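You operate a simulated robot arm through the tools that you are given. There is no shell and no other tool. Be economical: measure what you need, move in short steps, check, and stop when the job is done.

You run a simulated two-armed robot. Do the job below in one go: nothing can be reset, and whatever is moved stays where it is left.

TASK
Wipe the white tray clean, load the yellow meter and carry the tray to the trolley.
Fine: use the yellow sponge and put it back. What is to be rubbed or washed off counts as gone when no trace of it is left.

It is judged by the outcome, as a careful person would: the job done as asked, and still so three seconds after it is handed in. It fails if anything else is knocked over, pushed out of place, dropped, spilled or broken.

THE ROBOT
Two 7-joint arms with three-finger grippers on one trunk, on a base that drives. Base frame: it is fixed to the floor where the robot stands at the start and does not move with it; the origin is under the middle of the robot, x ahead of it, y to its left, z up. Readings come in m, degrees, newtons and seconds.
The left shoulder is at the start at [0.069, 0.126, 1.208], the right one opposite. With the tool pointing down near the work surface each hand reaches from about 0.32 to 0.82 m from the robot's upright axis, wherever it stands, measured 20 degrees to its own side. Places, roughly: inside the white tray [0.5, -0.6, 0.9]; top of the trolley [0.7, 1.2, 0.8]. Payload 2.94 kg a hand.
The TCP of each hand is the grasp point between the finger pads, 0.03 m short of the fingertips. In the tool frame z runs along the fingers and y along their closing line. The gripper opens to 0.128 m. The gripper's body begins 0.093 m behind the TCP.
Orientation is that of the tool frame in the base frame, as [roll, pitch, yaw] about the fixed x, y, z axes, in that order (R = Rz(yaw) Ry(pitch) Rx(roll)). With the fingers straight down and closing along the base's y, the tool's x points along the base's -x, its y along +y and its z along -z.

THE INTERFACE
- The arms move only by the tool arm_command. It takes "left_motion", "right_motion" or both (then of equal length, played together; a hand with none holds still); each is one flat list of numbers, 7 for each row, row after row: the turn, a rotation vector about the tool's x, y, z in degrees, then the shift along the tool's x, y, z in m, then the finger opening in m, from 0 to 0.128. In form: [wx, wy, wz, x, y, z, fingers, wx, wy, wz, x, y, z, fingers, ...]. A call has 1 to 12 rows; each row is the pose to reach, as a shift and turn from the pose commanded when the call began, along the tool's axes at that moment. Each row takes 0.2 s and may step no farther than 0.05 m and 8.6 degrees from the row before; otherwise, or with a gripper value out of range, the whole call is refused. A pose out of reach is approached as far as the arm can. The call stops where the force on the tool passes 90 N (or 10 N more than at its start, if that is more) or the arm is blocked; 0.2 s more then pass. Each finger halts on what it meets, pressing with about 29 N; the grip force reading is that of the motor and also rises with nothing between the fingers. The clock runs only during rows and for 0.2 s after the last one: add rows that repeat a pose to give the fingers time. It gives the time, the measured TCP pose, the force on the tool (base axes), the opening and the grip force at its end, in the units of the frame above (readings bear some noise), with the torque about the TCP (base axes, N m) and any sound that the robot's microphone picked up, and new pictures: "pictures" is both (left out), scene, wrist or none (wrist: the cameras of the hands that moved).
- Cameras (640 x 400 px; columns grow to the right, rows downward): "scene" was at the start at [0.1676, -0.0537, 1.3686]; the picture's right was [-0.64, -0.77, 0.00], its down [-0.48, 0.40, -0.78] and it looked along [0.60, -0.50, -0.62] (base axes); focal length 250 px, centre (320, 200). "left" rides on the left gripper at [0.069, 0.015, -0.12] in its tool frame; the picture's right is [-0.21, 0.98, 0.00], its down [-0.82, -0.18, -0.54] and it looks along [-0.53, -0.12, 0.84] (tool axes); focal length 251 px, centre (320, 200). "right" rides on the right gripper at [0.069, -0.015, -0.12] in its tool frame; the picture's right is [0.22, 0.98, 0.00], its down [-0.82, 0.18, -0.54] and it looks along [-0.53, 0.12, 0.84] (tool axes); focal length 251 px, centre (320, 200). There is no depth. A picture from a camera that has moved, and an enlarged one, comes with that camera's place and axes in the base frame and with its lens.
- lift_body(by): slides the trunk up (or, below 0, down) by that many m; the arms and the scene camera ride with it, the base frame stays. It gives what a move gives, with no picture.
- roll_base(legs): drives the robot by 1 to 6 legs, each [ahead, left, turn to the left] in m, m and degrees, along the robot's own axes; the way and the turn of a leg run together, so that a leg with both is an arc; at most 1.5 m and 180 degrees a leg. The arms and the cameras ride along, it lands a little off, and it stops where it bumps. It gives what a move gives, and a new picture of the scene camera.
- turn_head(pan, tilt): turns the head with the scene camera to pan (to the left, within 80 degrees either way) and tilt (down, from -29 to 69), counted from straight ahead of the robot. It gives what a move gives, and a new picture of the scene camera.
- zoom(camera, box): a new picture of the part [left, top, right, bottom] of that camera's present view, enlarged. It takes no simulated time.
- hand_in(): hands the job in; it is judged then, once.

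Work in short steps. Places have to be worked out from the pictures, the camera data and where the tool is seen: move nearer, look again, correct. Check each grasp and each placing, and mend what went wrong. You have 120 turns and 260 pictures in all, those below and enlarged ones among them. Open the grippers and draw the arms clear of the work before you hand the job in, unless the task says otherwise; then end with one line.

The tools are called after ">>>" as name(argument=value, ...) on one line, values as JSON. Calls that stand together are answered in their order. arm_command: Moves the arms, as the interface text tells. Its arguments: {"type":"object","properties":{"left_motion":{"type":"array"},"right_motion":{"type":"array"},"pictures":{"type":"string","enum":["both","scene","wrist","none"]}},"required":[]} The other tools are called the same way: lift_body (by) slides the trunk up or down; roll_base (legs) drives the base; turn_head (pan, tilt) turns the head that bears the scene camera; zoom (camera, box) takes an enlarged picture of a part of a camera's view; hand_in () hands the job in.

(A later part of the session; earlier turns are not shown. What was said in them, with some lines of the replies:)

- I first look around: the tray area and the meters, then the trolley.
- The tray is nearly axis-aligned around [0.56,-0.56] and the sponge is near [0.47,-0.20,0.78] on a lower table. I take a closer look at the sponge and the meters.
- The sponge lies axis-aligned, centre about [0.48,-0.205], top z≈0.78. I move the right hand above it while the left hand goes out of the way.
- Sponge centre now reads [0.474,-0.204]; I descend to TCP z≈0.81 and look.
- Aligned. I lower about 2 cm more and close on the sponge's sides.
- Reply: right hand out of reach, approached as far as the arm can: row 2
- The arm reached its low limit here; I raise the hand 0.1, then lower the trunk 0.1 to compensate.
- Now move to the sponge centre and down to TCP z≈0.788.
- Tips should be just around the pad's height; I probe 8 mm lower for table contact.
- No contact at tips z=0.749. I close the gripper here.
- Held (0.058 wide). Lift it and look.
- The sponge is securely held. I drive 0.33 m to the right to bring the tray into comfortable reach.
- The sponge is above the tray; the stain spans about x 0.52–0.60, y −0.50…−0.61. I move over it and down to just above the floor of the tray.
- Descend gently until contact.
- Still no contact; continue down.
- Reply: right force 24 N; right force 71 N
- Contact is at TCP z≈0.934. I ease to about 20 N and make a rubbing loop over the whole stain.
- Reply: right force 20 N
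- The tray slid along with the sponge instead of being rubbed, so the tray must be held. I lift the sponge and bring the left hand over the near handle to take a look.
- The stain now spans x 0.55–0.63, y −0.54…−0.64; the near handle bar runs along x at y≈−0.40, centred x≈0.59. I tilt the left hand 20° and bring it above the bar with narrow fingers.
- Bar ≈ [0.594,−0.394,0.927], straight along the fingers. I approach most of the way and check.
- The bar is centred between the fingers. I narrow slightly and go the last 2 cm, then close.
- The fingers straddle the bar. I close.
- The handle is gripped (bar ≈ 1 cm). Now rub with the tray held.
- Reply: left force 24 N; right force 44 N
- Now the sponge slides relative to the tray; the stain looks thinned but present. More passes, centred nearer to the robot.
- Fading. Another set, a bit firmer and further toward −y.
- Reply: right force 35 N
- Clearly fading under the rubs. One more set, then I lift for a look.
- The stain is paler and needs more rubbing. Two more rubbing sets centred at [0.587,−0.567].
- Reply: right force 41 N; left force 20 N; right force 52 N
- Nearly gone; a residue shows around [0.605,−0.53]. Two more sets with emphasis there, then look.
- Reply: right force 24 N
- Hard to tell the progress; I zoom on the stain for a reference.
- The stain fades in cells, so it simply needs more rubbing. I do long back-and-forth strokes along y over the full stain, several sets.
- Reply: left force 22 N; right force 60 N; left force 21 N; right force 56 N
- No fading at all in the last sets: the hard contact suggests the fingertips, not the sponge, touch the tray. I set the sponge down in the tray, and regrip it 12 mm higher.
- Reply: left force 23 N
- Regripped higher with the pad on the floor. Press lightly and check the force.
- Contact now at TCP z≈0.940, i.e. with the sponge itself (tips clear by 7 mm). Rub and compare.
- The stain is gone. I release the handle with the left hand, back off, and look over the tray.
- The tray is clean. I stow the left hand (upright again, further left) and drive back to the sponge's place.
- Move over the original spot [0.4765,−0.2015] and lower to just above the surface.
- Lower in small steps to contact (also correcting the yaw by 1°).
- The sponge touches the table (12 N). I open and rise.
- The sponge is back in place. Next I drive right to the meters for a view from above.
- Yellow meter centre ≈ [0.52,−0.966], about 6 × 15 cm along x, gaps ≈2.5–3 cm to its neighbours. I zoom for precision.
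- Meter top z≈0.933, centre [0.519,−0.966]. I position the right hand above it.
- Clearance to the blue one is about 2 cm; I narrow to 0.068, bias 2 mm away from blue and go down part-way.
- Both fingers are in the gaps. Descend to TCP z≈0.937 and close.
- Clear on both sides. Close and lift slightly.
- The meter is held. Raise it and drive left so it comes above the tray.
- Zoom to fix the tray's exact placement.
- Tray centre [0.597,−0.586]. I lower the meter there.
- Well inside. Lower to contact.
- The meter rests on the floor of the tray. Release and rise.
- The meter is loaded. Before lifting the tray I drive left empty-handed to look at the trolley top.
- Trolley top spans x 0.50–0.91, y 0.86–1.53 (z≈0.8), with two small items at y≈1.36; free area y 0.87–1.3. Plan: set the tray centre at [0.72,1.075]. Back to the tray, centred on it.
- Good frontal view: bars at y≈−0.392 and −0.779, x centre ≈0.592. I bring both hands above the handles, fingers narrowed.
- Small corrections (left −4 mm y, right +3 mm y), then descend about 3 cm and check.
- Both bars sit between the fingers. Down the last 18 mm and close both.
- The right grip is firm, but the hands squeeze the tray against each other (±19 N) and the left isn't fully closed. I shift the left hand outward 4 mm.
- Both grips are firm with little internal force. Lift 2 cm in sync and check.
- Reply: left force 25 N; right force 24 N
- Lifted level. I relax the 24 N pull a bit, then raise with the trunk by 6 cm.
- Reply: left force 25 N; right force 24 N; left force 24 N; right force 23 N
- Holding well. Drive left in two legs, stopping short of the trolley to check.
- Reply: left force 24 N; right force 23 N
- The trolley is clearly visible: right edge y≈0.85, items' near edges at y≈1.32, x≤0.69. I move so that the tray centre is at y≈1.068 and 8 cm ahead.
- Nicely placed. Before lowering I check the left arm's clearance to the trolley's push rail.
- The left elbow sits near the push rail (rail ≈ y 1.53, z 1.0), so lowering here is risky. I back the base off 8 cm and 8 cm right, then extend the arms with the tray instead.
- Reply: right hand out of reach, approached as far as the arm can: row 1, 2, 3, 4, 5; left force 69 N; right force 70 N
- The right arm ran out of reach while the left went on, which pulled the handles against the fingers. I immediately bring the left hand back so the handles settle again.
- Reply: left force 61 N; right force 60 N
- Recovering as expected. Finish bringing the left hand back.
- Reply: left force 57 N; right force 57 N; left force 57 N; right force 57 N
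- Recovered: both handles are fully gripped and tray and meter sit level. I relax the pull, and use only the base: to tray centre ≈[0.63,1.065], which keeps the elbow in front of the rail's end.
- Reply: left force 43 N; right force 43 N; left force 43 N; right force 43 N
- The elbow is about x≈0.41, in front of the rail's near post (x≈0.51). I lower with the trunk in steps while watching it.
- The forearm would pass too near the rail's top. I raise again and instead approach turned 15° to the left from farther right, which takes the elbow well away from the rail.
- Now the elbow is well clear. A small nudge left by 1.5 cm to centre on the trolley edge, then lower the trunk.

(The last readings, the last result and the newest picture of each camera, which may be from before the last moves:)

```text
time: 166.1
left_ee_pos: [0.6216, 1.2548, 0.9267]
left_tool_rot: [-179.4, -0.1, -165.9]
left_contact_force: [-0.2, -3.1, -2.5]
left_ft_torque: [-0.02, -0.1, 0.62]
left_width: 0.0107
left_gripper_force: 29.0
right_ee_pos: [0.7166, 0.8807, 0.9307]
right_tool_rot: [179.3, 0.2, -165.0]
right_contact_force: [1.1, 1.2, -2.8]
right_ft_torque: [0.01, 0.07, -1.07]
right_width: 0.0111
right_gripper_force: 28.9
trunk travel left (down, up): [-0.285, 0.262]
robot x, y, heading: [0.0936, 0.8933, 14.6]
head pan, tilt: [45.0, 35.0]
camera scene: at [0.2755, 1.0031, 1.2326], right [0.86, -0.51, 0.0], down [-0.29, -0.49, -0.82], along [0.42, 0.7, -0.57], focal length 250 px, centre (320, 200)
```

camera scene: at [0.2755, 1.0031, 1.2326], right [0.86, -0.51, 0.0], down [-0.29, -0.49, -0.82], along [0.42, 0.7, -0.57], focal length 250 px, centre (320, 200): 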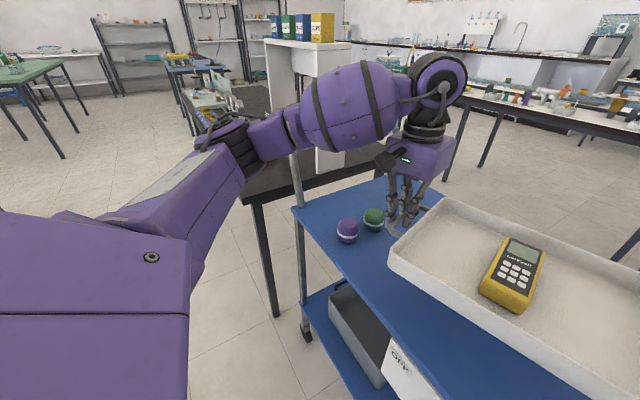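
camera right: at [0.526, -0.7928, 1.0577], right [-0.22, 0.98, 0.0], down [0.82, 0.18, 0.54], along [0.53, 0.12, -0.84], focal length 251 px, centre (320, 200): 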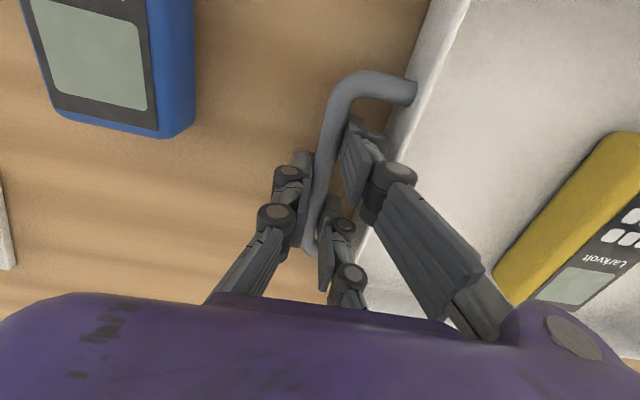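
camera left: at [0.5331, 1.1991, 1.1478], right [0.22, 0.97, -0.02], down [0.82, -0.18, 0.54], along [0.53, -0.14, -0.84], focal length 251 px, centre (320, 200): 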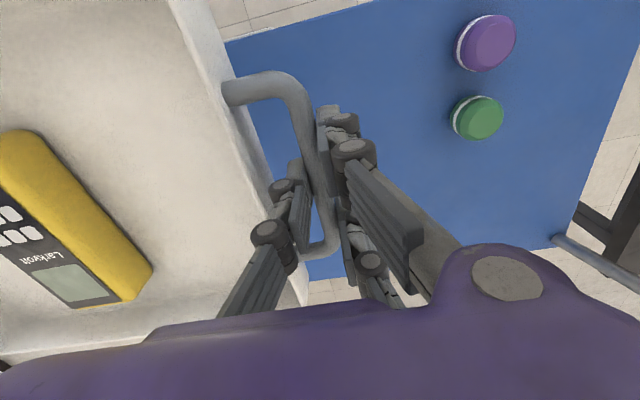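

Clear all round: items are ≥6 cm from the fingers. Lower further in small steps.

>>> lift_body(by=-0.06)

>>> turn_head(pan=0, tilt=45)

```text
time: 167.1
left_ee_pos: [0.6219, 1.254, 0.8672]
left_tool_rot: [-179.4, -0.1, -165.9]
left_contact_force: [-1.1, -1.6, -3.7]
left_ft_torque: [0.04, -0.14, 0.66]
left_width: 0.011
left_gripper_force: 29.1
right_ee_pos: [0.7164, 0.8798, 0.8714]
right_tool_rot: [179.3, 0.3, -165.0]
right_contact_force: [0.5, 0.4, -3.1]
right_ft_torque: [-0.02, 0.12, -1.04]
right_width: 0.0111
right_gripper_force: 29.0
trunk travel left (down, up): [-0.225, 0.322]
robot x, y, heading: [0.0953, 0.8936, 14.4]
head pan, tilt: [45.0, 35.0]
```

```text
time: 168.2
left_ee_pos: [0.6209, 1.2547, 0.8674]
left_tool_rot: [-179.4, -0.1, -166.0]
left_contact_force: [0.1, -1.6, -2.5]
left_ft_torque: [-0.05, 0.22, 0.69]
left_width: 0.0111
left_gripper_force: 28.7
right_ee_pos: [0.7165, 0.8808, 0.8699]
right_tool_rot: [179.3, 0.4, -164.9]
right_contact_force: [-0.1, 1.6, -2.7]
right_ft_torque: [0.08, -0.21, -1.04]
right_width: 0.011
right_gripper_force: 29.3
trunk travel left (down, up): [-0.225, 0.322]
robot x, y, heading: [0.1008, 0.8945, 14.5]
head pan, tilt: [0.0, 45.0]
camera scene: at [0.2927, 1.0086, 1.1733], right [0.86, -0.5, 0.0], down [-0.28, -0.47, -0.84], along [0.42, 0.72, -0.55], focal length 250 px, centre (320, 200)
```

scene: 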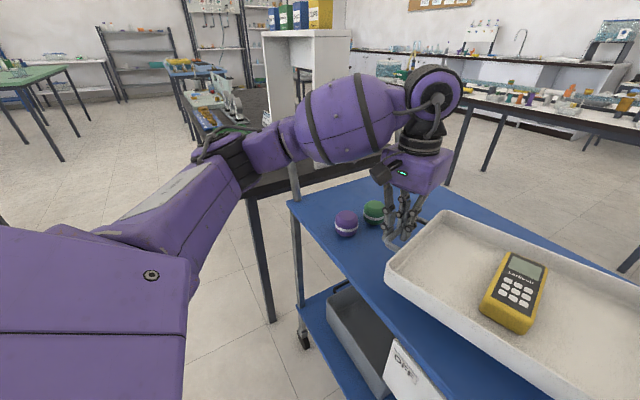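

Continue lowering in 1 cm steps, watching force.

>>> lift_body(by=-0.014)

>>> lift_body(by=-0.007)

```text
time: 168.8
left_ee_pos: [0.621, 1.2541, 0.8542]
left_tool_rot: [-179.4, 0.0, -165.9]
left_contact_force: [-1.0, -1.7, -2.8]
left_ft_torque: [-0.01, -0.18, 0.58]
left_width: 0.0107
left_gripper_force: 29.4
right_ee_pos: [0.7158, 0.881, 0.8574]
right_tool_rot: [179.3, 0.2, -165.0]
right_contact_force: [0.4, 1.3, -3.0]
right_ft_torque: [-0.05, 0.09, -1.03]
right_width: 0.0109
right_gripper_force: 29.1
trunk travel left (down, up): [-0.211, 0.336]
robot x, y, heading: [0.0967, 0.8928, 14.4]
head pan, tilt: [0.0, 45.0]
```

```text
time: 169.4
left_ee_pos: [0.6214, 1.2547, 0.846]
left_tool_rot: [-179.3, -0.1, -165.9]
left_contact_force: [0.0, -2.4, -2.7]
left_ft_torque: [0.02, -0.2, 0.61]
left_width: 0.011
left_gripper_force: 29.6
right_ee_pos: [0.7162, 0.8802, 0.8504]
right_tool_rot: [179.3, 0.2, -165.1]
right_contact_force: [0.1, 3.0, -3.9]
right_ft_torque: [-0.04, 0.18, -1.05]
right_width: 0.011
right_gripper_force: 28.7
trunk travel left (down, up): [-0.204, 0.343]
robot x, y, heading: [0.0923, 0.8929, 14.5]
head pan, tilt: [0.0, 45.0]
```

>>> lift_body(by=-0.006)

>>> turn_head(pan=5, tilt=40)

```text
time: 169.9
left_ee_pos: [0.6206, 1.2556, 0.8409]
left_tool_rot: [-179.4, 0.0, -165.9]
left_contact_force: [0.0, -2.1, -2.9]
left_ft_torque: [0.02, -0.05, 0.67]
left_width: 0.0108
left_gripper_force: 29.2
right_ee_pos: [0.7165, 0.8799, 0.8434]
right_tool_rot: [179.2, 0.2, -165.0]
right_contact_force: [0.4, 1.7, -3.0]
right_ft_torque: [0.02, 0.01, -1.02]
right_width: 0.0111
right_gripper_force: 29.5
trunk travel left (down, up): [-0.198, 0.349]
robot x, y, heading: [0.0938, 0.893, 14.4]
head pan, tilt: [0.0, 45.0]
```

```text
time: 170.6
left_ee_pos: [0.6212, 1.2543, 0.8401]
left_tool_rot: [-179.4, -0.2, -165.9]
left_contact_force: [0.1, -2.6, -2.9]
left_ft_torque: [-0.02, -0.01, 0.69]
left_width: 0.0107
left_gripper_force: 29.2
right_ee_pos: [0.7166, 0.881, 0.8425]
right_tool_rot: [179.2, 0.2, -164.9]
right_contact_force: [0.4, 1.9, -3.3]
right_ft_torque: [0.02, -0.03, -1.06]
right_width: 0.0112
right_gripper_force: 29.1
trunk travel left (down, up): [-0.198, 0.349]
robot x, y, heading: [0.0989, 0.8922, 14.5]
head pan, tilt: [5.0, 40.0]
camera scene: at [0.3025, 1.0115, 1.1458], right [0.86, -0.51, 0.0], down [-0.27, -0.45, -0.85], along [0.43, 0.73, -0.53], focal length 250 px, centre (320, 200)
```

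scene: 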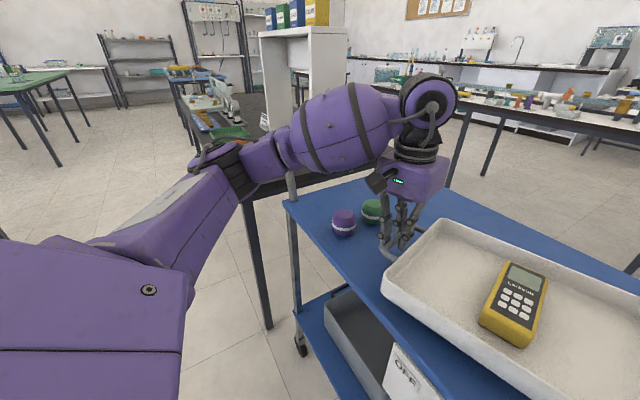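

No touchdown yet (still carrying ~3 N each). Continue in small steps.

>>> lift_body(by=-0.006)

>>> lift_body(by=-0.005)

```text
time: 171.1
left_ee_pos: [0.6214, 1.2552, 0.8347]
left_tool_rot: [-179.4, 0.1, -165.9]
left_contact_force: [-0.2, -2.8, -2.8]
left_ft_torque: [0.0, 0.02, 0.69]
left_width: 0.0108
left_gripper_force: 29.1
right_ee_pos: [0.717, 0.88, 0.8374]
right_tool_rot: [179.3, 0.3, -164.9]
right_contact_force: [0.5, 3.6, -2.8]
right_ft_torque: [0.05, -0.06, -1.03]
right_width: 0.0111
right_gripper_force: 28.6
trunk travel left (down, up): [-0.192, 0.355]
robot x, y, heading: [0.0932, 0.8898, 14.3]
head pan, tilt: [5.0, 40.0]
```

```text
time: 171.7
left_ee_pos: [0.6205, 1.2545, 0.8296]
left_tool_rot: [-179.4, -0.1, -165.9]
left_contact_force: [-0.9, -2.8, -4.0]
left_ft_torque: [-0.03, -0.07, 0.69]
left_width: 0.011
left_gripper_force: 28.5
right_ee_pos: [0.7173, 0.879, 0.8322]
right_tool_rot: [179.2, 0.1, -165.0]
right_contact_force: [0.9, 1.8, -3.0]
right_ft_torque: [0.05, 0.04, -1.04]
right_width: 0.011
right_gripper_force: 28.8
trunk travel left (down, up): [-0.187, 0.36]
robot x, y, heading: [0.0932, 0.894, 14.1]
head pan, tilt: [5.0, 40.0]
```

Look at the gap under the tray.

>>> zoom(camera="scene", box=[340, 180, 480, 300])

>>> zoom(camera="left", box=[150, 0, 550, 260])

```text
3.33 times, centred on (410, 240) of scene
camera zoom: at [0.3064, 1.0126, 1.1342], right [0.86, -0.51, 0.0], down [-0.26, -0.45, -0.86], along [0.43, 0.74, -0.52], focal length 832 px, centre (20, 67)
```

zoom: 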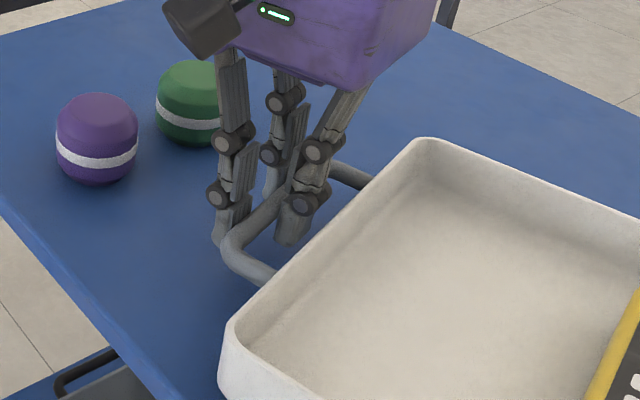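

```text
1.54 times, centred on (350, 130) of left
camera zoom: at [0.5504, 1.2529, 0.9497], right [-0.03, 1.0, -0.01], down [0.84, 0.03, 0.54], along [0.54, 0.01, -0.84], focal length 387 px, centre (274, 308)
```

zoom: 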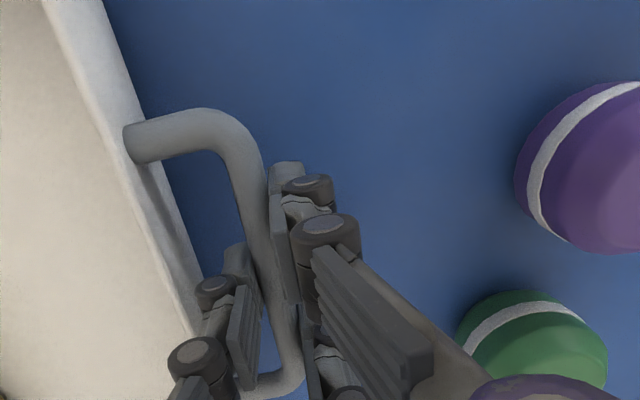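

Still a small gap. Continue lowering.

>>> lift_body(by=-0.005)

>>> lift_body(by=-0.005)

>>> lift_body(by=-0.004)

```text
time: 172.2
left_ee_pos: [0.6215, 1.2548, 0.8239]
left_tool_rot: [-179.4, -0.1, -165.9]
left_contact_force: [-1.7, -2.7, -2.9]
left_ft_torque: [-0.01, -0.14, 0.66]
left_width: 0.0111
left_gripper_force: 29.0
right_ee_pos: [0.7156, 0.8795, 0.8284]
right_tool_rot: [179.3, 0.3, -164.9]
right_contact_force: [0.4, 2.8, -3.3]
right_ft_torque: [-0.01, 0.12, -1.05]
right_width: 0.0108
right_gripper_force: 29.2
trunk travel left (down, up): [-0.182, 0.365]
robot x, y, heading: [0.0962, 0.8951, 14.4]
head pan, tilt: [5.0, 40.0]
```

```text
time: 172.7
left_ee_pos: [0.6212, 1.2541, 0.8193]
left_tool_rot: [-179.4, -0.1, -165.8]
left_contact_force: [-0.7, -3.1, -3.0]
left_ft_torque: [-0.1, 0.12, 0.68]
left_width: 0.0108
left_gripper_force: 28.6
right_ee_pos: [0.7171, 0.8809, 0.822]
right_tool_rot: [179.3, 0.2, -165.0]
right_contact_force: [-0.9, 2.5, -3.1]
right_ft_torque: [0.05, -0.12, -1.07]
right_width: 0.0111
right_gripper_force: 28.9
trunk travel left (down, up): [-0.177, 0.37]
robot x, y, heading: [0.0959, 0.8881, 14.3]
head pan, tilt: [5.0, 40.0]
```

```text
time: 173.3
left_ee_pos: [0.6214, 1.2548, 0.8179]
left_tool_rot: [-179.3, 0.2, -166.0]
left_contact_force: [-0.1, -2.0, 14.0]
left_ft_torque: [0.11, -0.51, 0.5]
left_width: 0.0106
left_gripper_force: 28.9
right_ee_pos: [0.7155, 0.8797, 0.8193]
right_tool_rot: [179.2, 0.4, -165.0]
right_contact_force: [2.1, 2.5, -1.4]
right_ft_torque: [0.18, -0.77, -1.1]
right_width: 0.0111
right_gripper_force: 29.3
trunk travel left (down, up): [-0.173, 0.374]
robot x, y, heading: [0.0969, 0.8912, 14.3]
head pan, tilt: [5.0, 40.0]
```

The left side has touched down; I lower the right hand 3 mm more, relax the left 1 mm.

>>> arm_command(right_motion=[0, 0, 0, 0, 0, 0.002, 0.001, 0, 0, 0, 0, 0, 0.003, 0.001], left_motion=[0, 0, 0, 0, 0, -0.001, 0.001, 0, 0, 0, 0, 0, -0.001, 0.001], pictures="scene")

```text
time: 173.9
left_ee_pos: [0.6208, 1.2552, 0.8191]
left_tool_rot: [-179.3, 0.1, -165.8]
left_contact_force: [5.7, 0.4, 8.7]
left_ft_torque: [0.24, -0.9, 0.76]
left_width: 0.0107
left_gripper_force: 28.9
right_ee_pos: [0.716, 0.8795, 0.8187]
right_tool_rot: [179.2, 0.6, -165.0]
right_contact_force: [3.0, 0.1, 24.7]
right_ft_torque: [-0.15, 0.72, -1.06]
right_width: 0.0111
right_gripper_force: 29.0
trunk travel left (down, up): [-0.173, 0.374]
robot x, y, heading: [0.0927, 0.8908, 14.3]
head pan, tilt: [5.0, 40.0]
camera scene: at [0.3103, 1.0136, 1.1198], right [0.86, -0.51, 0.0], down [-0.26, -0.43, -0.86], along [0.44, 0.74, -0.5], focal length 250 px, centre (320, 200)
```

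scene: 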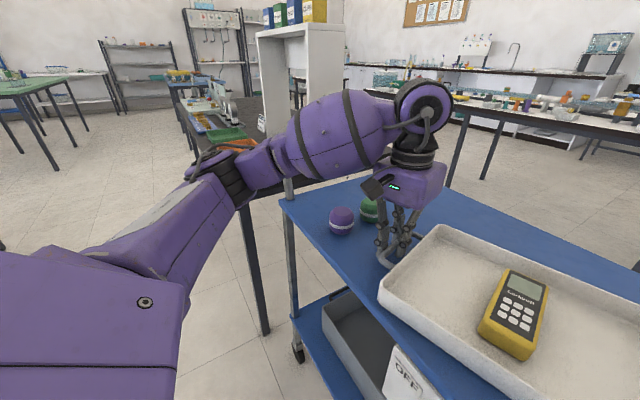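

The tray stands on the trolley. Open both grippers modestly and rise straight up.

>>> arm_command(right_motion=[0, 0, 0, 0, 0, -0.003, 0.001, 0, 0, 0, 0, 0, -0.003, 0.015, 0, 0, 0, 0, 0, -0.003, 0.028, 0, 0, 0, 0, 0, -0.003, 0.028, 0, 0, 0, 0, 0, -0.02, 0.028, 0, 0, 0, 0, 0, -0.045, 0.028], left_motion=[0, 0, 0, 0, 0, -0.001, 0.001, 0, 0, 0, 0, 0, -0.001, 0.015, 0, 0, 0, 0, 0, -0.001, 0.028, 0, 0, 0, 0, 0, -0.001, 0.028, 0, 0, 0, 0, 0, -0.02, 0.028, 0, 0, 0, 0, 0, -0.045, 0.028], pictures="both")

```text
time: 175.3
left_ee_pos: [0.6208, 1.2553, 0.8645]
left_tool_rot: [-179.5, -0.1, -166.0]
left_contact_force: [0.5, -0.1, 0.2]
left_ft_torque: [0.04, 0.01, 0.0]
left_width: 0.0281
left_gripper_force: 0.0
right_ee_pos: [0.7152, 0.879, 0.8607]
right_tool_rot: [179.4, 0.3, -165.0]
right_contact_force: [0.0, 0.4, 0.1]
right_ft_torque: [0.01, -0.03, -0.02]
right_width: 0.0279
right_gripper_force: 0.0
trunk travel left (down, up): [-0.173, 0.374]
robot x, y, heading: [0.0949, 0.8957, 14.3]
head pan, tilt: [5.0, 40.0]
camera scene: at [0.3086, 1.0142, 1.1163], right [0.87, -0.49, 0.0], down [-0.26, -0.47, -0.84], along [0.41, 0.74, -0.54], focal length 250 px, centre (320, 200)
camera right: at [0.6524, 0.846, 0.9795], right [-0.46, 0.89, 0.01], down [0.75, 0.38, 0.55], along [0.48, 0.26, -0.84], focal length 251 px, centre (320, 200)
camera left: at [0.55, 1.2535, 0.9831], right [-0.03, 1.0, -0.01], down [0.84, 0.03, 0.54], along [0.54, 0.01, -0.84], focal length 251 px, centre (320, 200)
```

scene: 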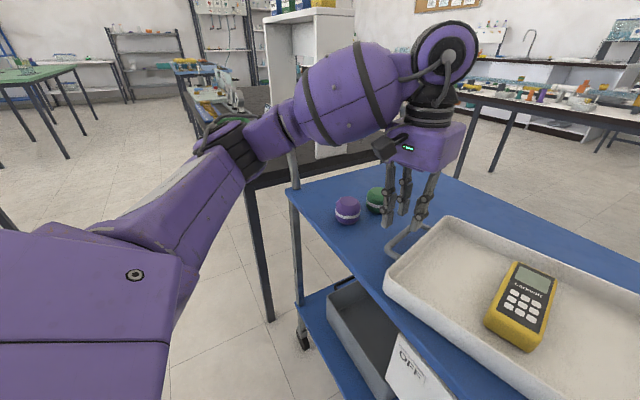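
right: 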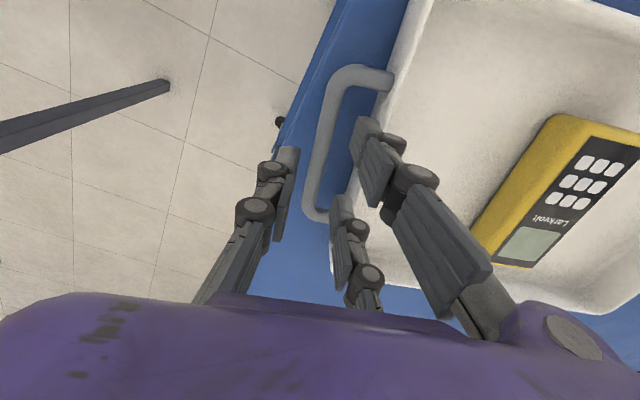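
left: 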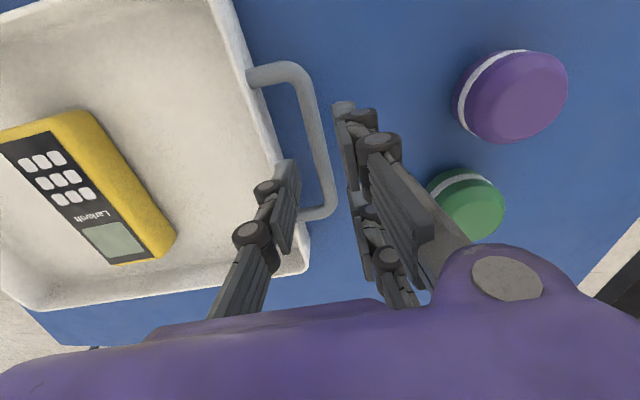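

Released cleanly, the tray sits entirely on the trolley. Raise the trunk and back away.

>>> lift_body(by=0.2)

>>> roll_base(legs=[[-0.25, 0, 0]])

>>> turn_head(pan=10, tilt=40)

```text
time: 177.4
left_ee_pos: [0.6215, 1.2554, 1.0624]
left_tool_rot: [-179.4, -0.1, -165.8]
left_contact_force: [-0.1, -0.6, -0.9]
left_ft_torque: [-0.02, 0.01, -0.03]
left_width: 0.0284
left_gripper_force: 0.1
right_ee_pos: [0.7164, 0.879, 1.0597]
right_tool_rot: [179.3, 0.2, -164.9]
right_contact_force: [0.0, 1.4, -0.2]
right_ft_torque: [-0.01, 0.0, 0.0]
right_width: 0.028
right_gripper_force: 0.0
trunk travel left (down, up): [-0.373, 0.174]
robot x, y, heading: [0.097, 0.8935, 14.6]
head pan, tilt: [5.0, 40.0]
```

```text
time: 179.2
left_ee_pos: [0.3856, 1.1931, 1.061]
left_tool_rot: [-179.3, -0.1, -166.1]
left_contact_force: [0.4, -1.0, 0.5]
left_ft_torque: [0.0, 0.02, 0.02]
left_width: 0.0279
left_gripper_force: 0.0
right_ee_pos: [0.4807, 0.8169, 1.0598]
right_tool_rot: [179.3, 0.1, -165.2]
right_contact_force: [0.5, -0.9, 1.5]
right_ft_torque: [-0.03, 0.0, 0.02]
right_width: 0.0282
right_gripper_force: 0.1
trunk travel left (down, up): [-0.373, 0.174]
robot x, y, heading: [-0.1401, 0.8287, 14.1]
head pan, tilt: [5.0, 40.0]
camera scene: at [0.0532, 0.8889, 1.3116], right [0.33, -0.94, 0.0], down [-0.61, -0.21, -0.77], along [0.72, 0.25, -0.64], focal length 250 px, centre (320, 200)
```

scene: 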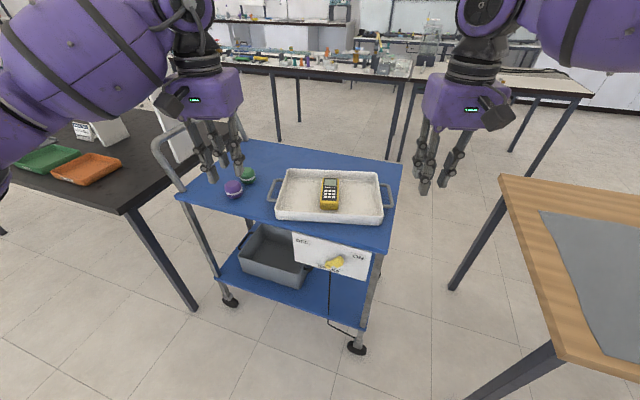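

```text
time: 179.9
left_ee_pos: [0.3859, 1.1927, 1.0614]
left_tool_rot: [-179.4, 0.1, -166.1]
left_contact_force: [-0.2, 0.1, 0.5]
left_ft_torque: [0.0, -0.01, -0.02]
left_width: 0.0281
left_gripper_force: 0.1
right_ee_pos: [0.4785, 0.8162, 1.0606]
right_tool_rot: [179.3, 0.4, -165.3]
right_contact_force: [-0.5, -0.3, 0.3]
right_ft_torque: [-0.01, -0.03, 0.0]
right_width: 0.0283
right_gripper_force: 0.2
trunk travel left (down, up): [-0.373, 0.174]
robot x, y, heading: [-0.1409, 0.8339, 14.3]
head pan, tilt: [10.0, 40.0]
camera scene: at [0.0501, 0.8957, 1.3117], right [0.41, -0.91, 0.0], down [-0.59, -0.26, -0.77], along [0.7, 0.31, -0.64], focal length 250 px, centre (320, 200)
```

scene: 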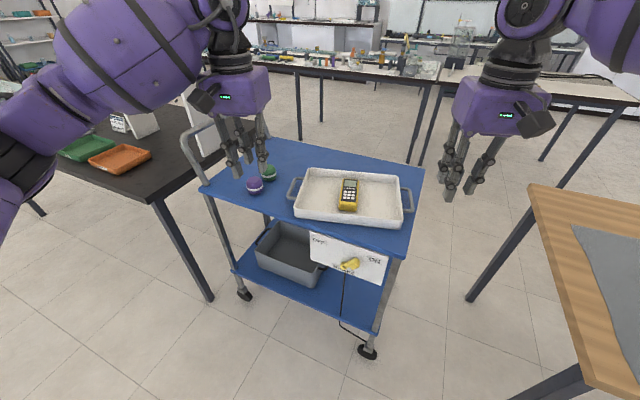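

The tray with the meter stands on the trolley, clear of the two items. I open the grippers fully and take a final close look.

>>> arm_command(left_motion=[0, 0, 0, 0, 0, -0.02, 0.06, 0, 0, 0, 0, 0, -0.04, 0.1, 0, 0, 0, 0, 0, -0.04, 0.1], right_motion=[0, 0, 0, 0, 0, -0.02, 0.06, 0, 0, 0, 0, 0, -0.04, 0.1, 0, 0, 0, 0, 0, -0.04, 0.1], pictures="none")

>>> zoom(camera="scene", box=[220, 130, 440, 270])

```text
time: 180.7
left_ee_pos: [0.386, 1.192, 1.1014]
left_tool_rot: [-179.4, -0.1, -166.1]
left_contact_force: [0.0, 0.0, 0.2]
left_ft_torque: [0.01, -0.03, 0.02]
left_width: 0.1002
left_gripper_force: 0.1
right_ee_pos: [0.4801, 0.8172, 1.1001]
right_tool_rot: [179.3, 0.3, -165.2]
right_contact_force: [0.7, 0.3, -0.1]
right_ft_torque: [0.02, 0.03, -0.03]
right_width: 0.0998
right_gripper_force: 0.1
trunk travel left (down, up): [-0.373, 0.174]
robot x, y, heading: [-0.1448, 0.8264, 14.1]
head pan, tilt: [10.0, 40.0]
```

```text
2.86 times, centred on (330, 200) of scene
camera zoom: at [0.0509, 0.8961, 1.3115], right [0.41, -0.91, 0.0], down [-0.59, -0.26, -0.77], along [0.7, 0.31, -0.64], focal length 713 px, centre (291, 200)
```

zoom: 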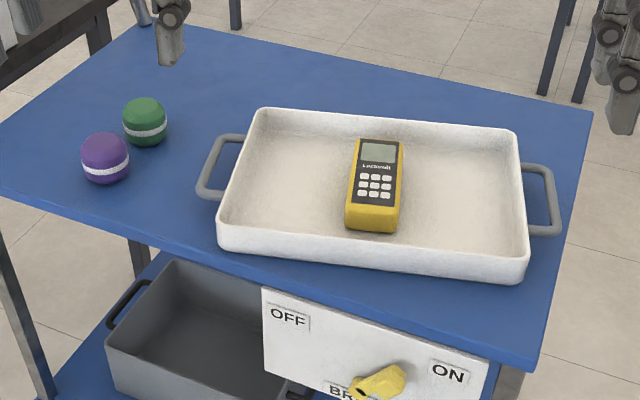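

The clean tray with the yellow meter is wholly on the trolley, the sponge is back in its place, and the arms are clear. I hand in.

>>> hand_in()

```text
The job is handed in.
```

The tray is wiped clean with the yellow sponge, the sponge is back in its place, and the tray stands on the trolley with the yellow meter in it; the job is handed in.
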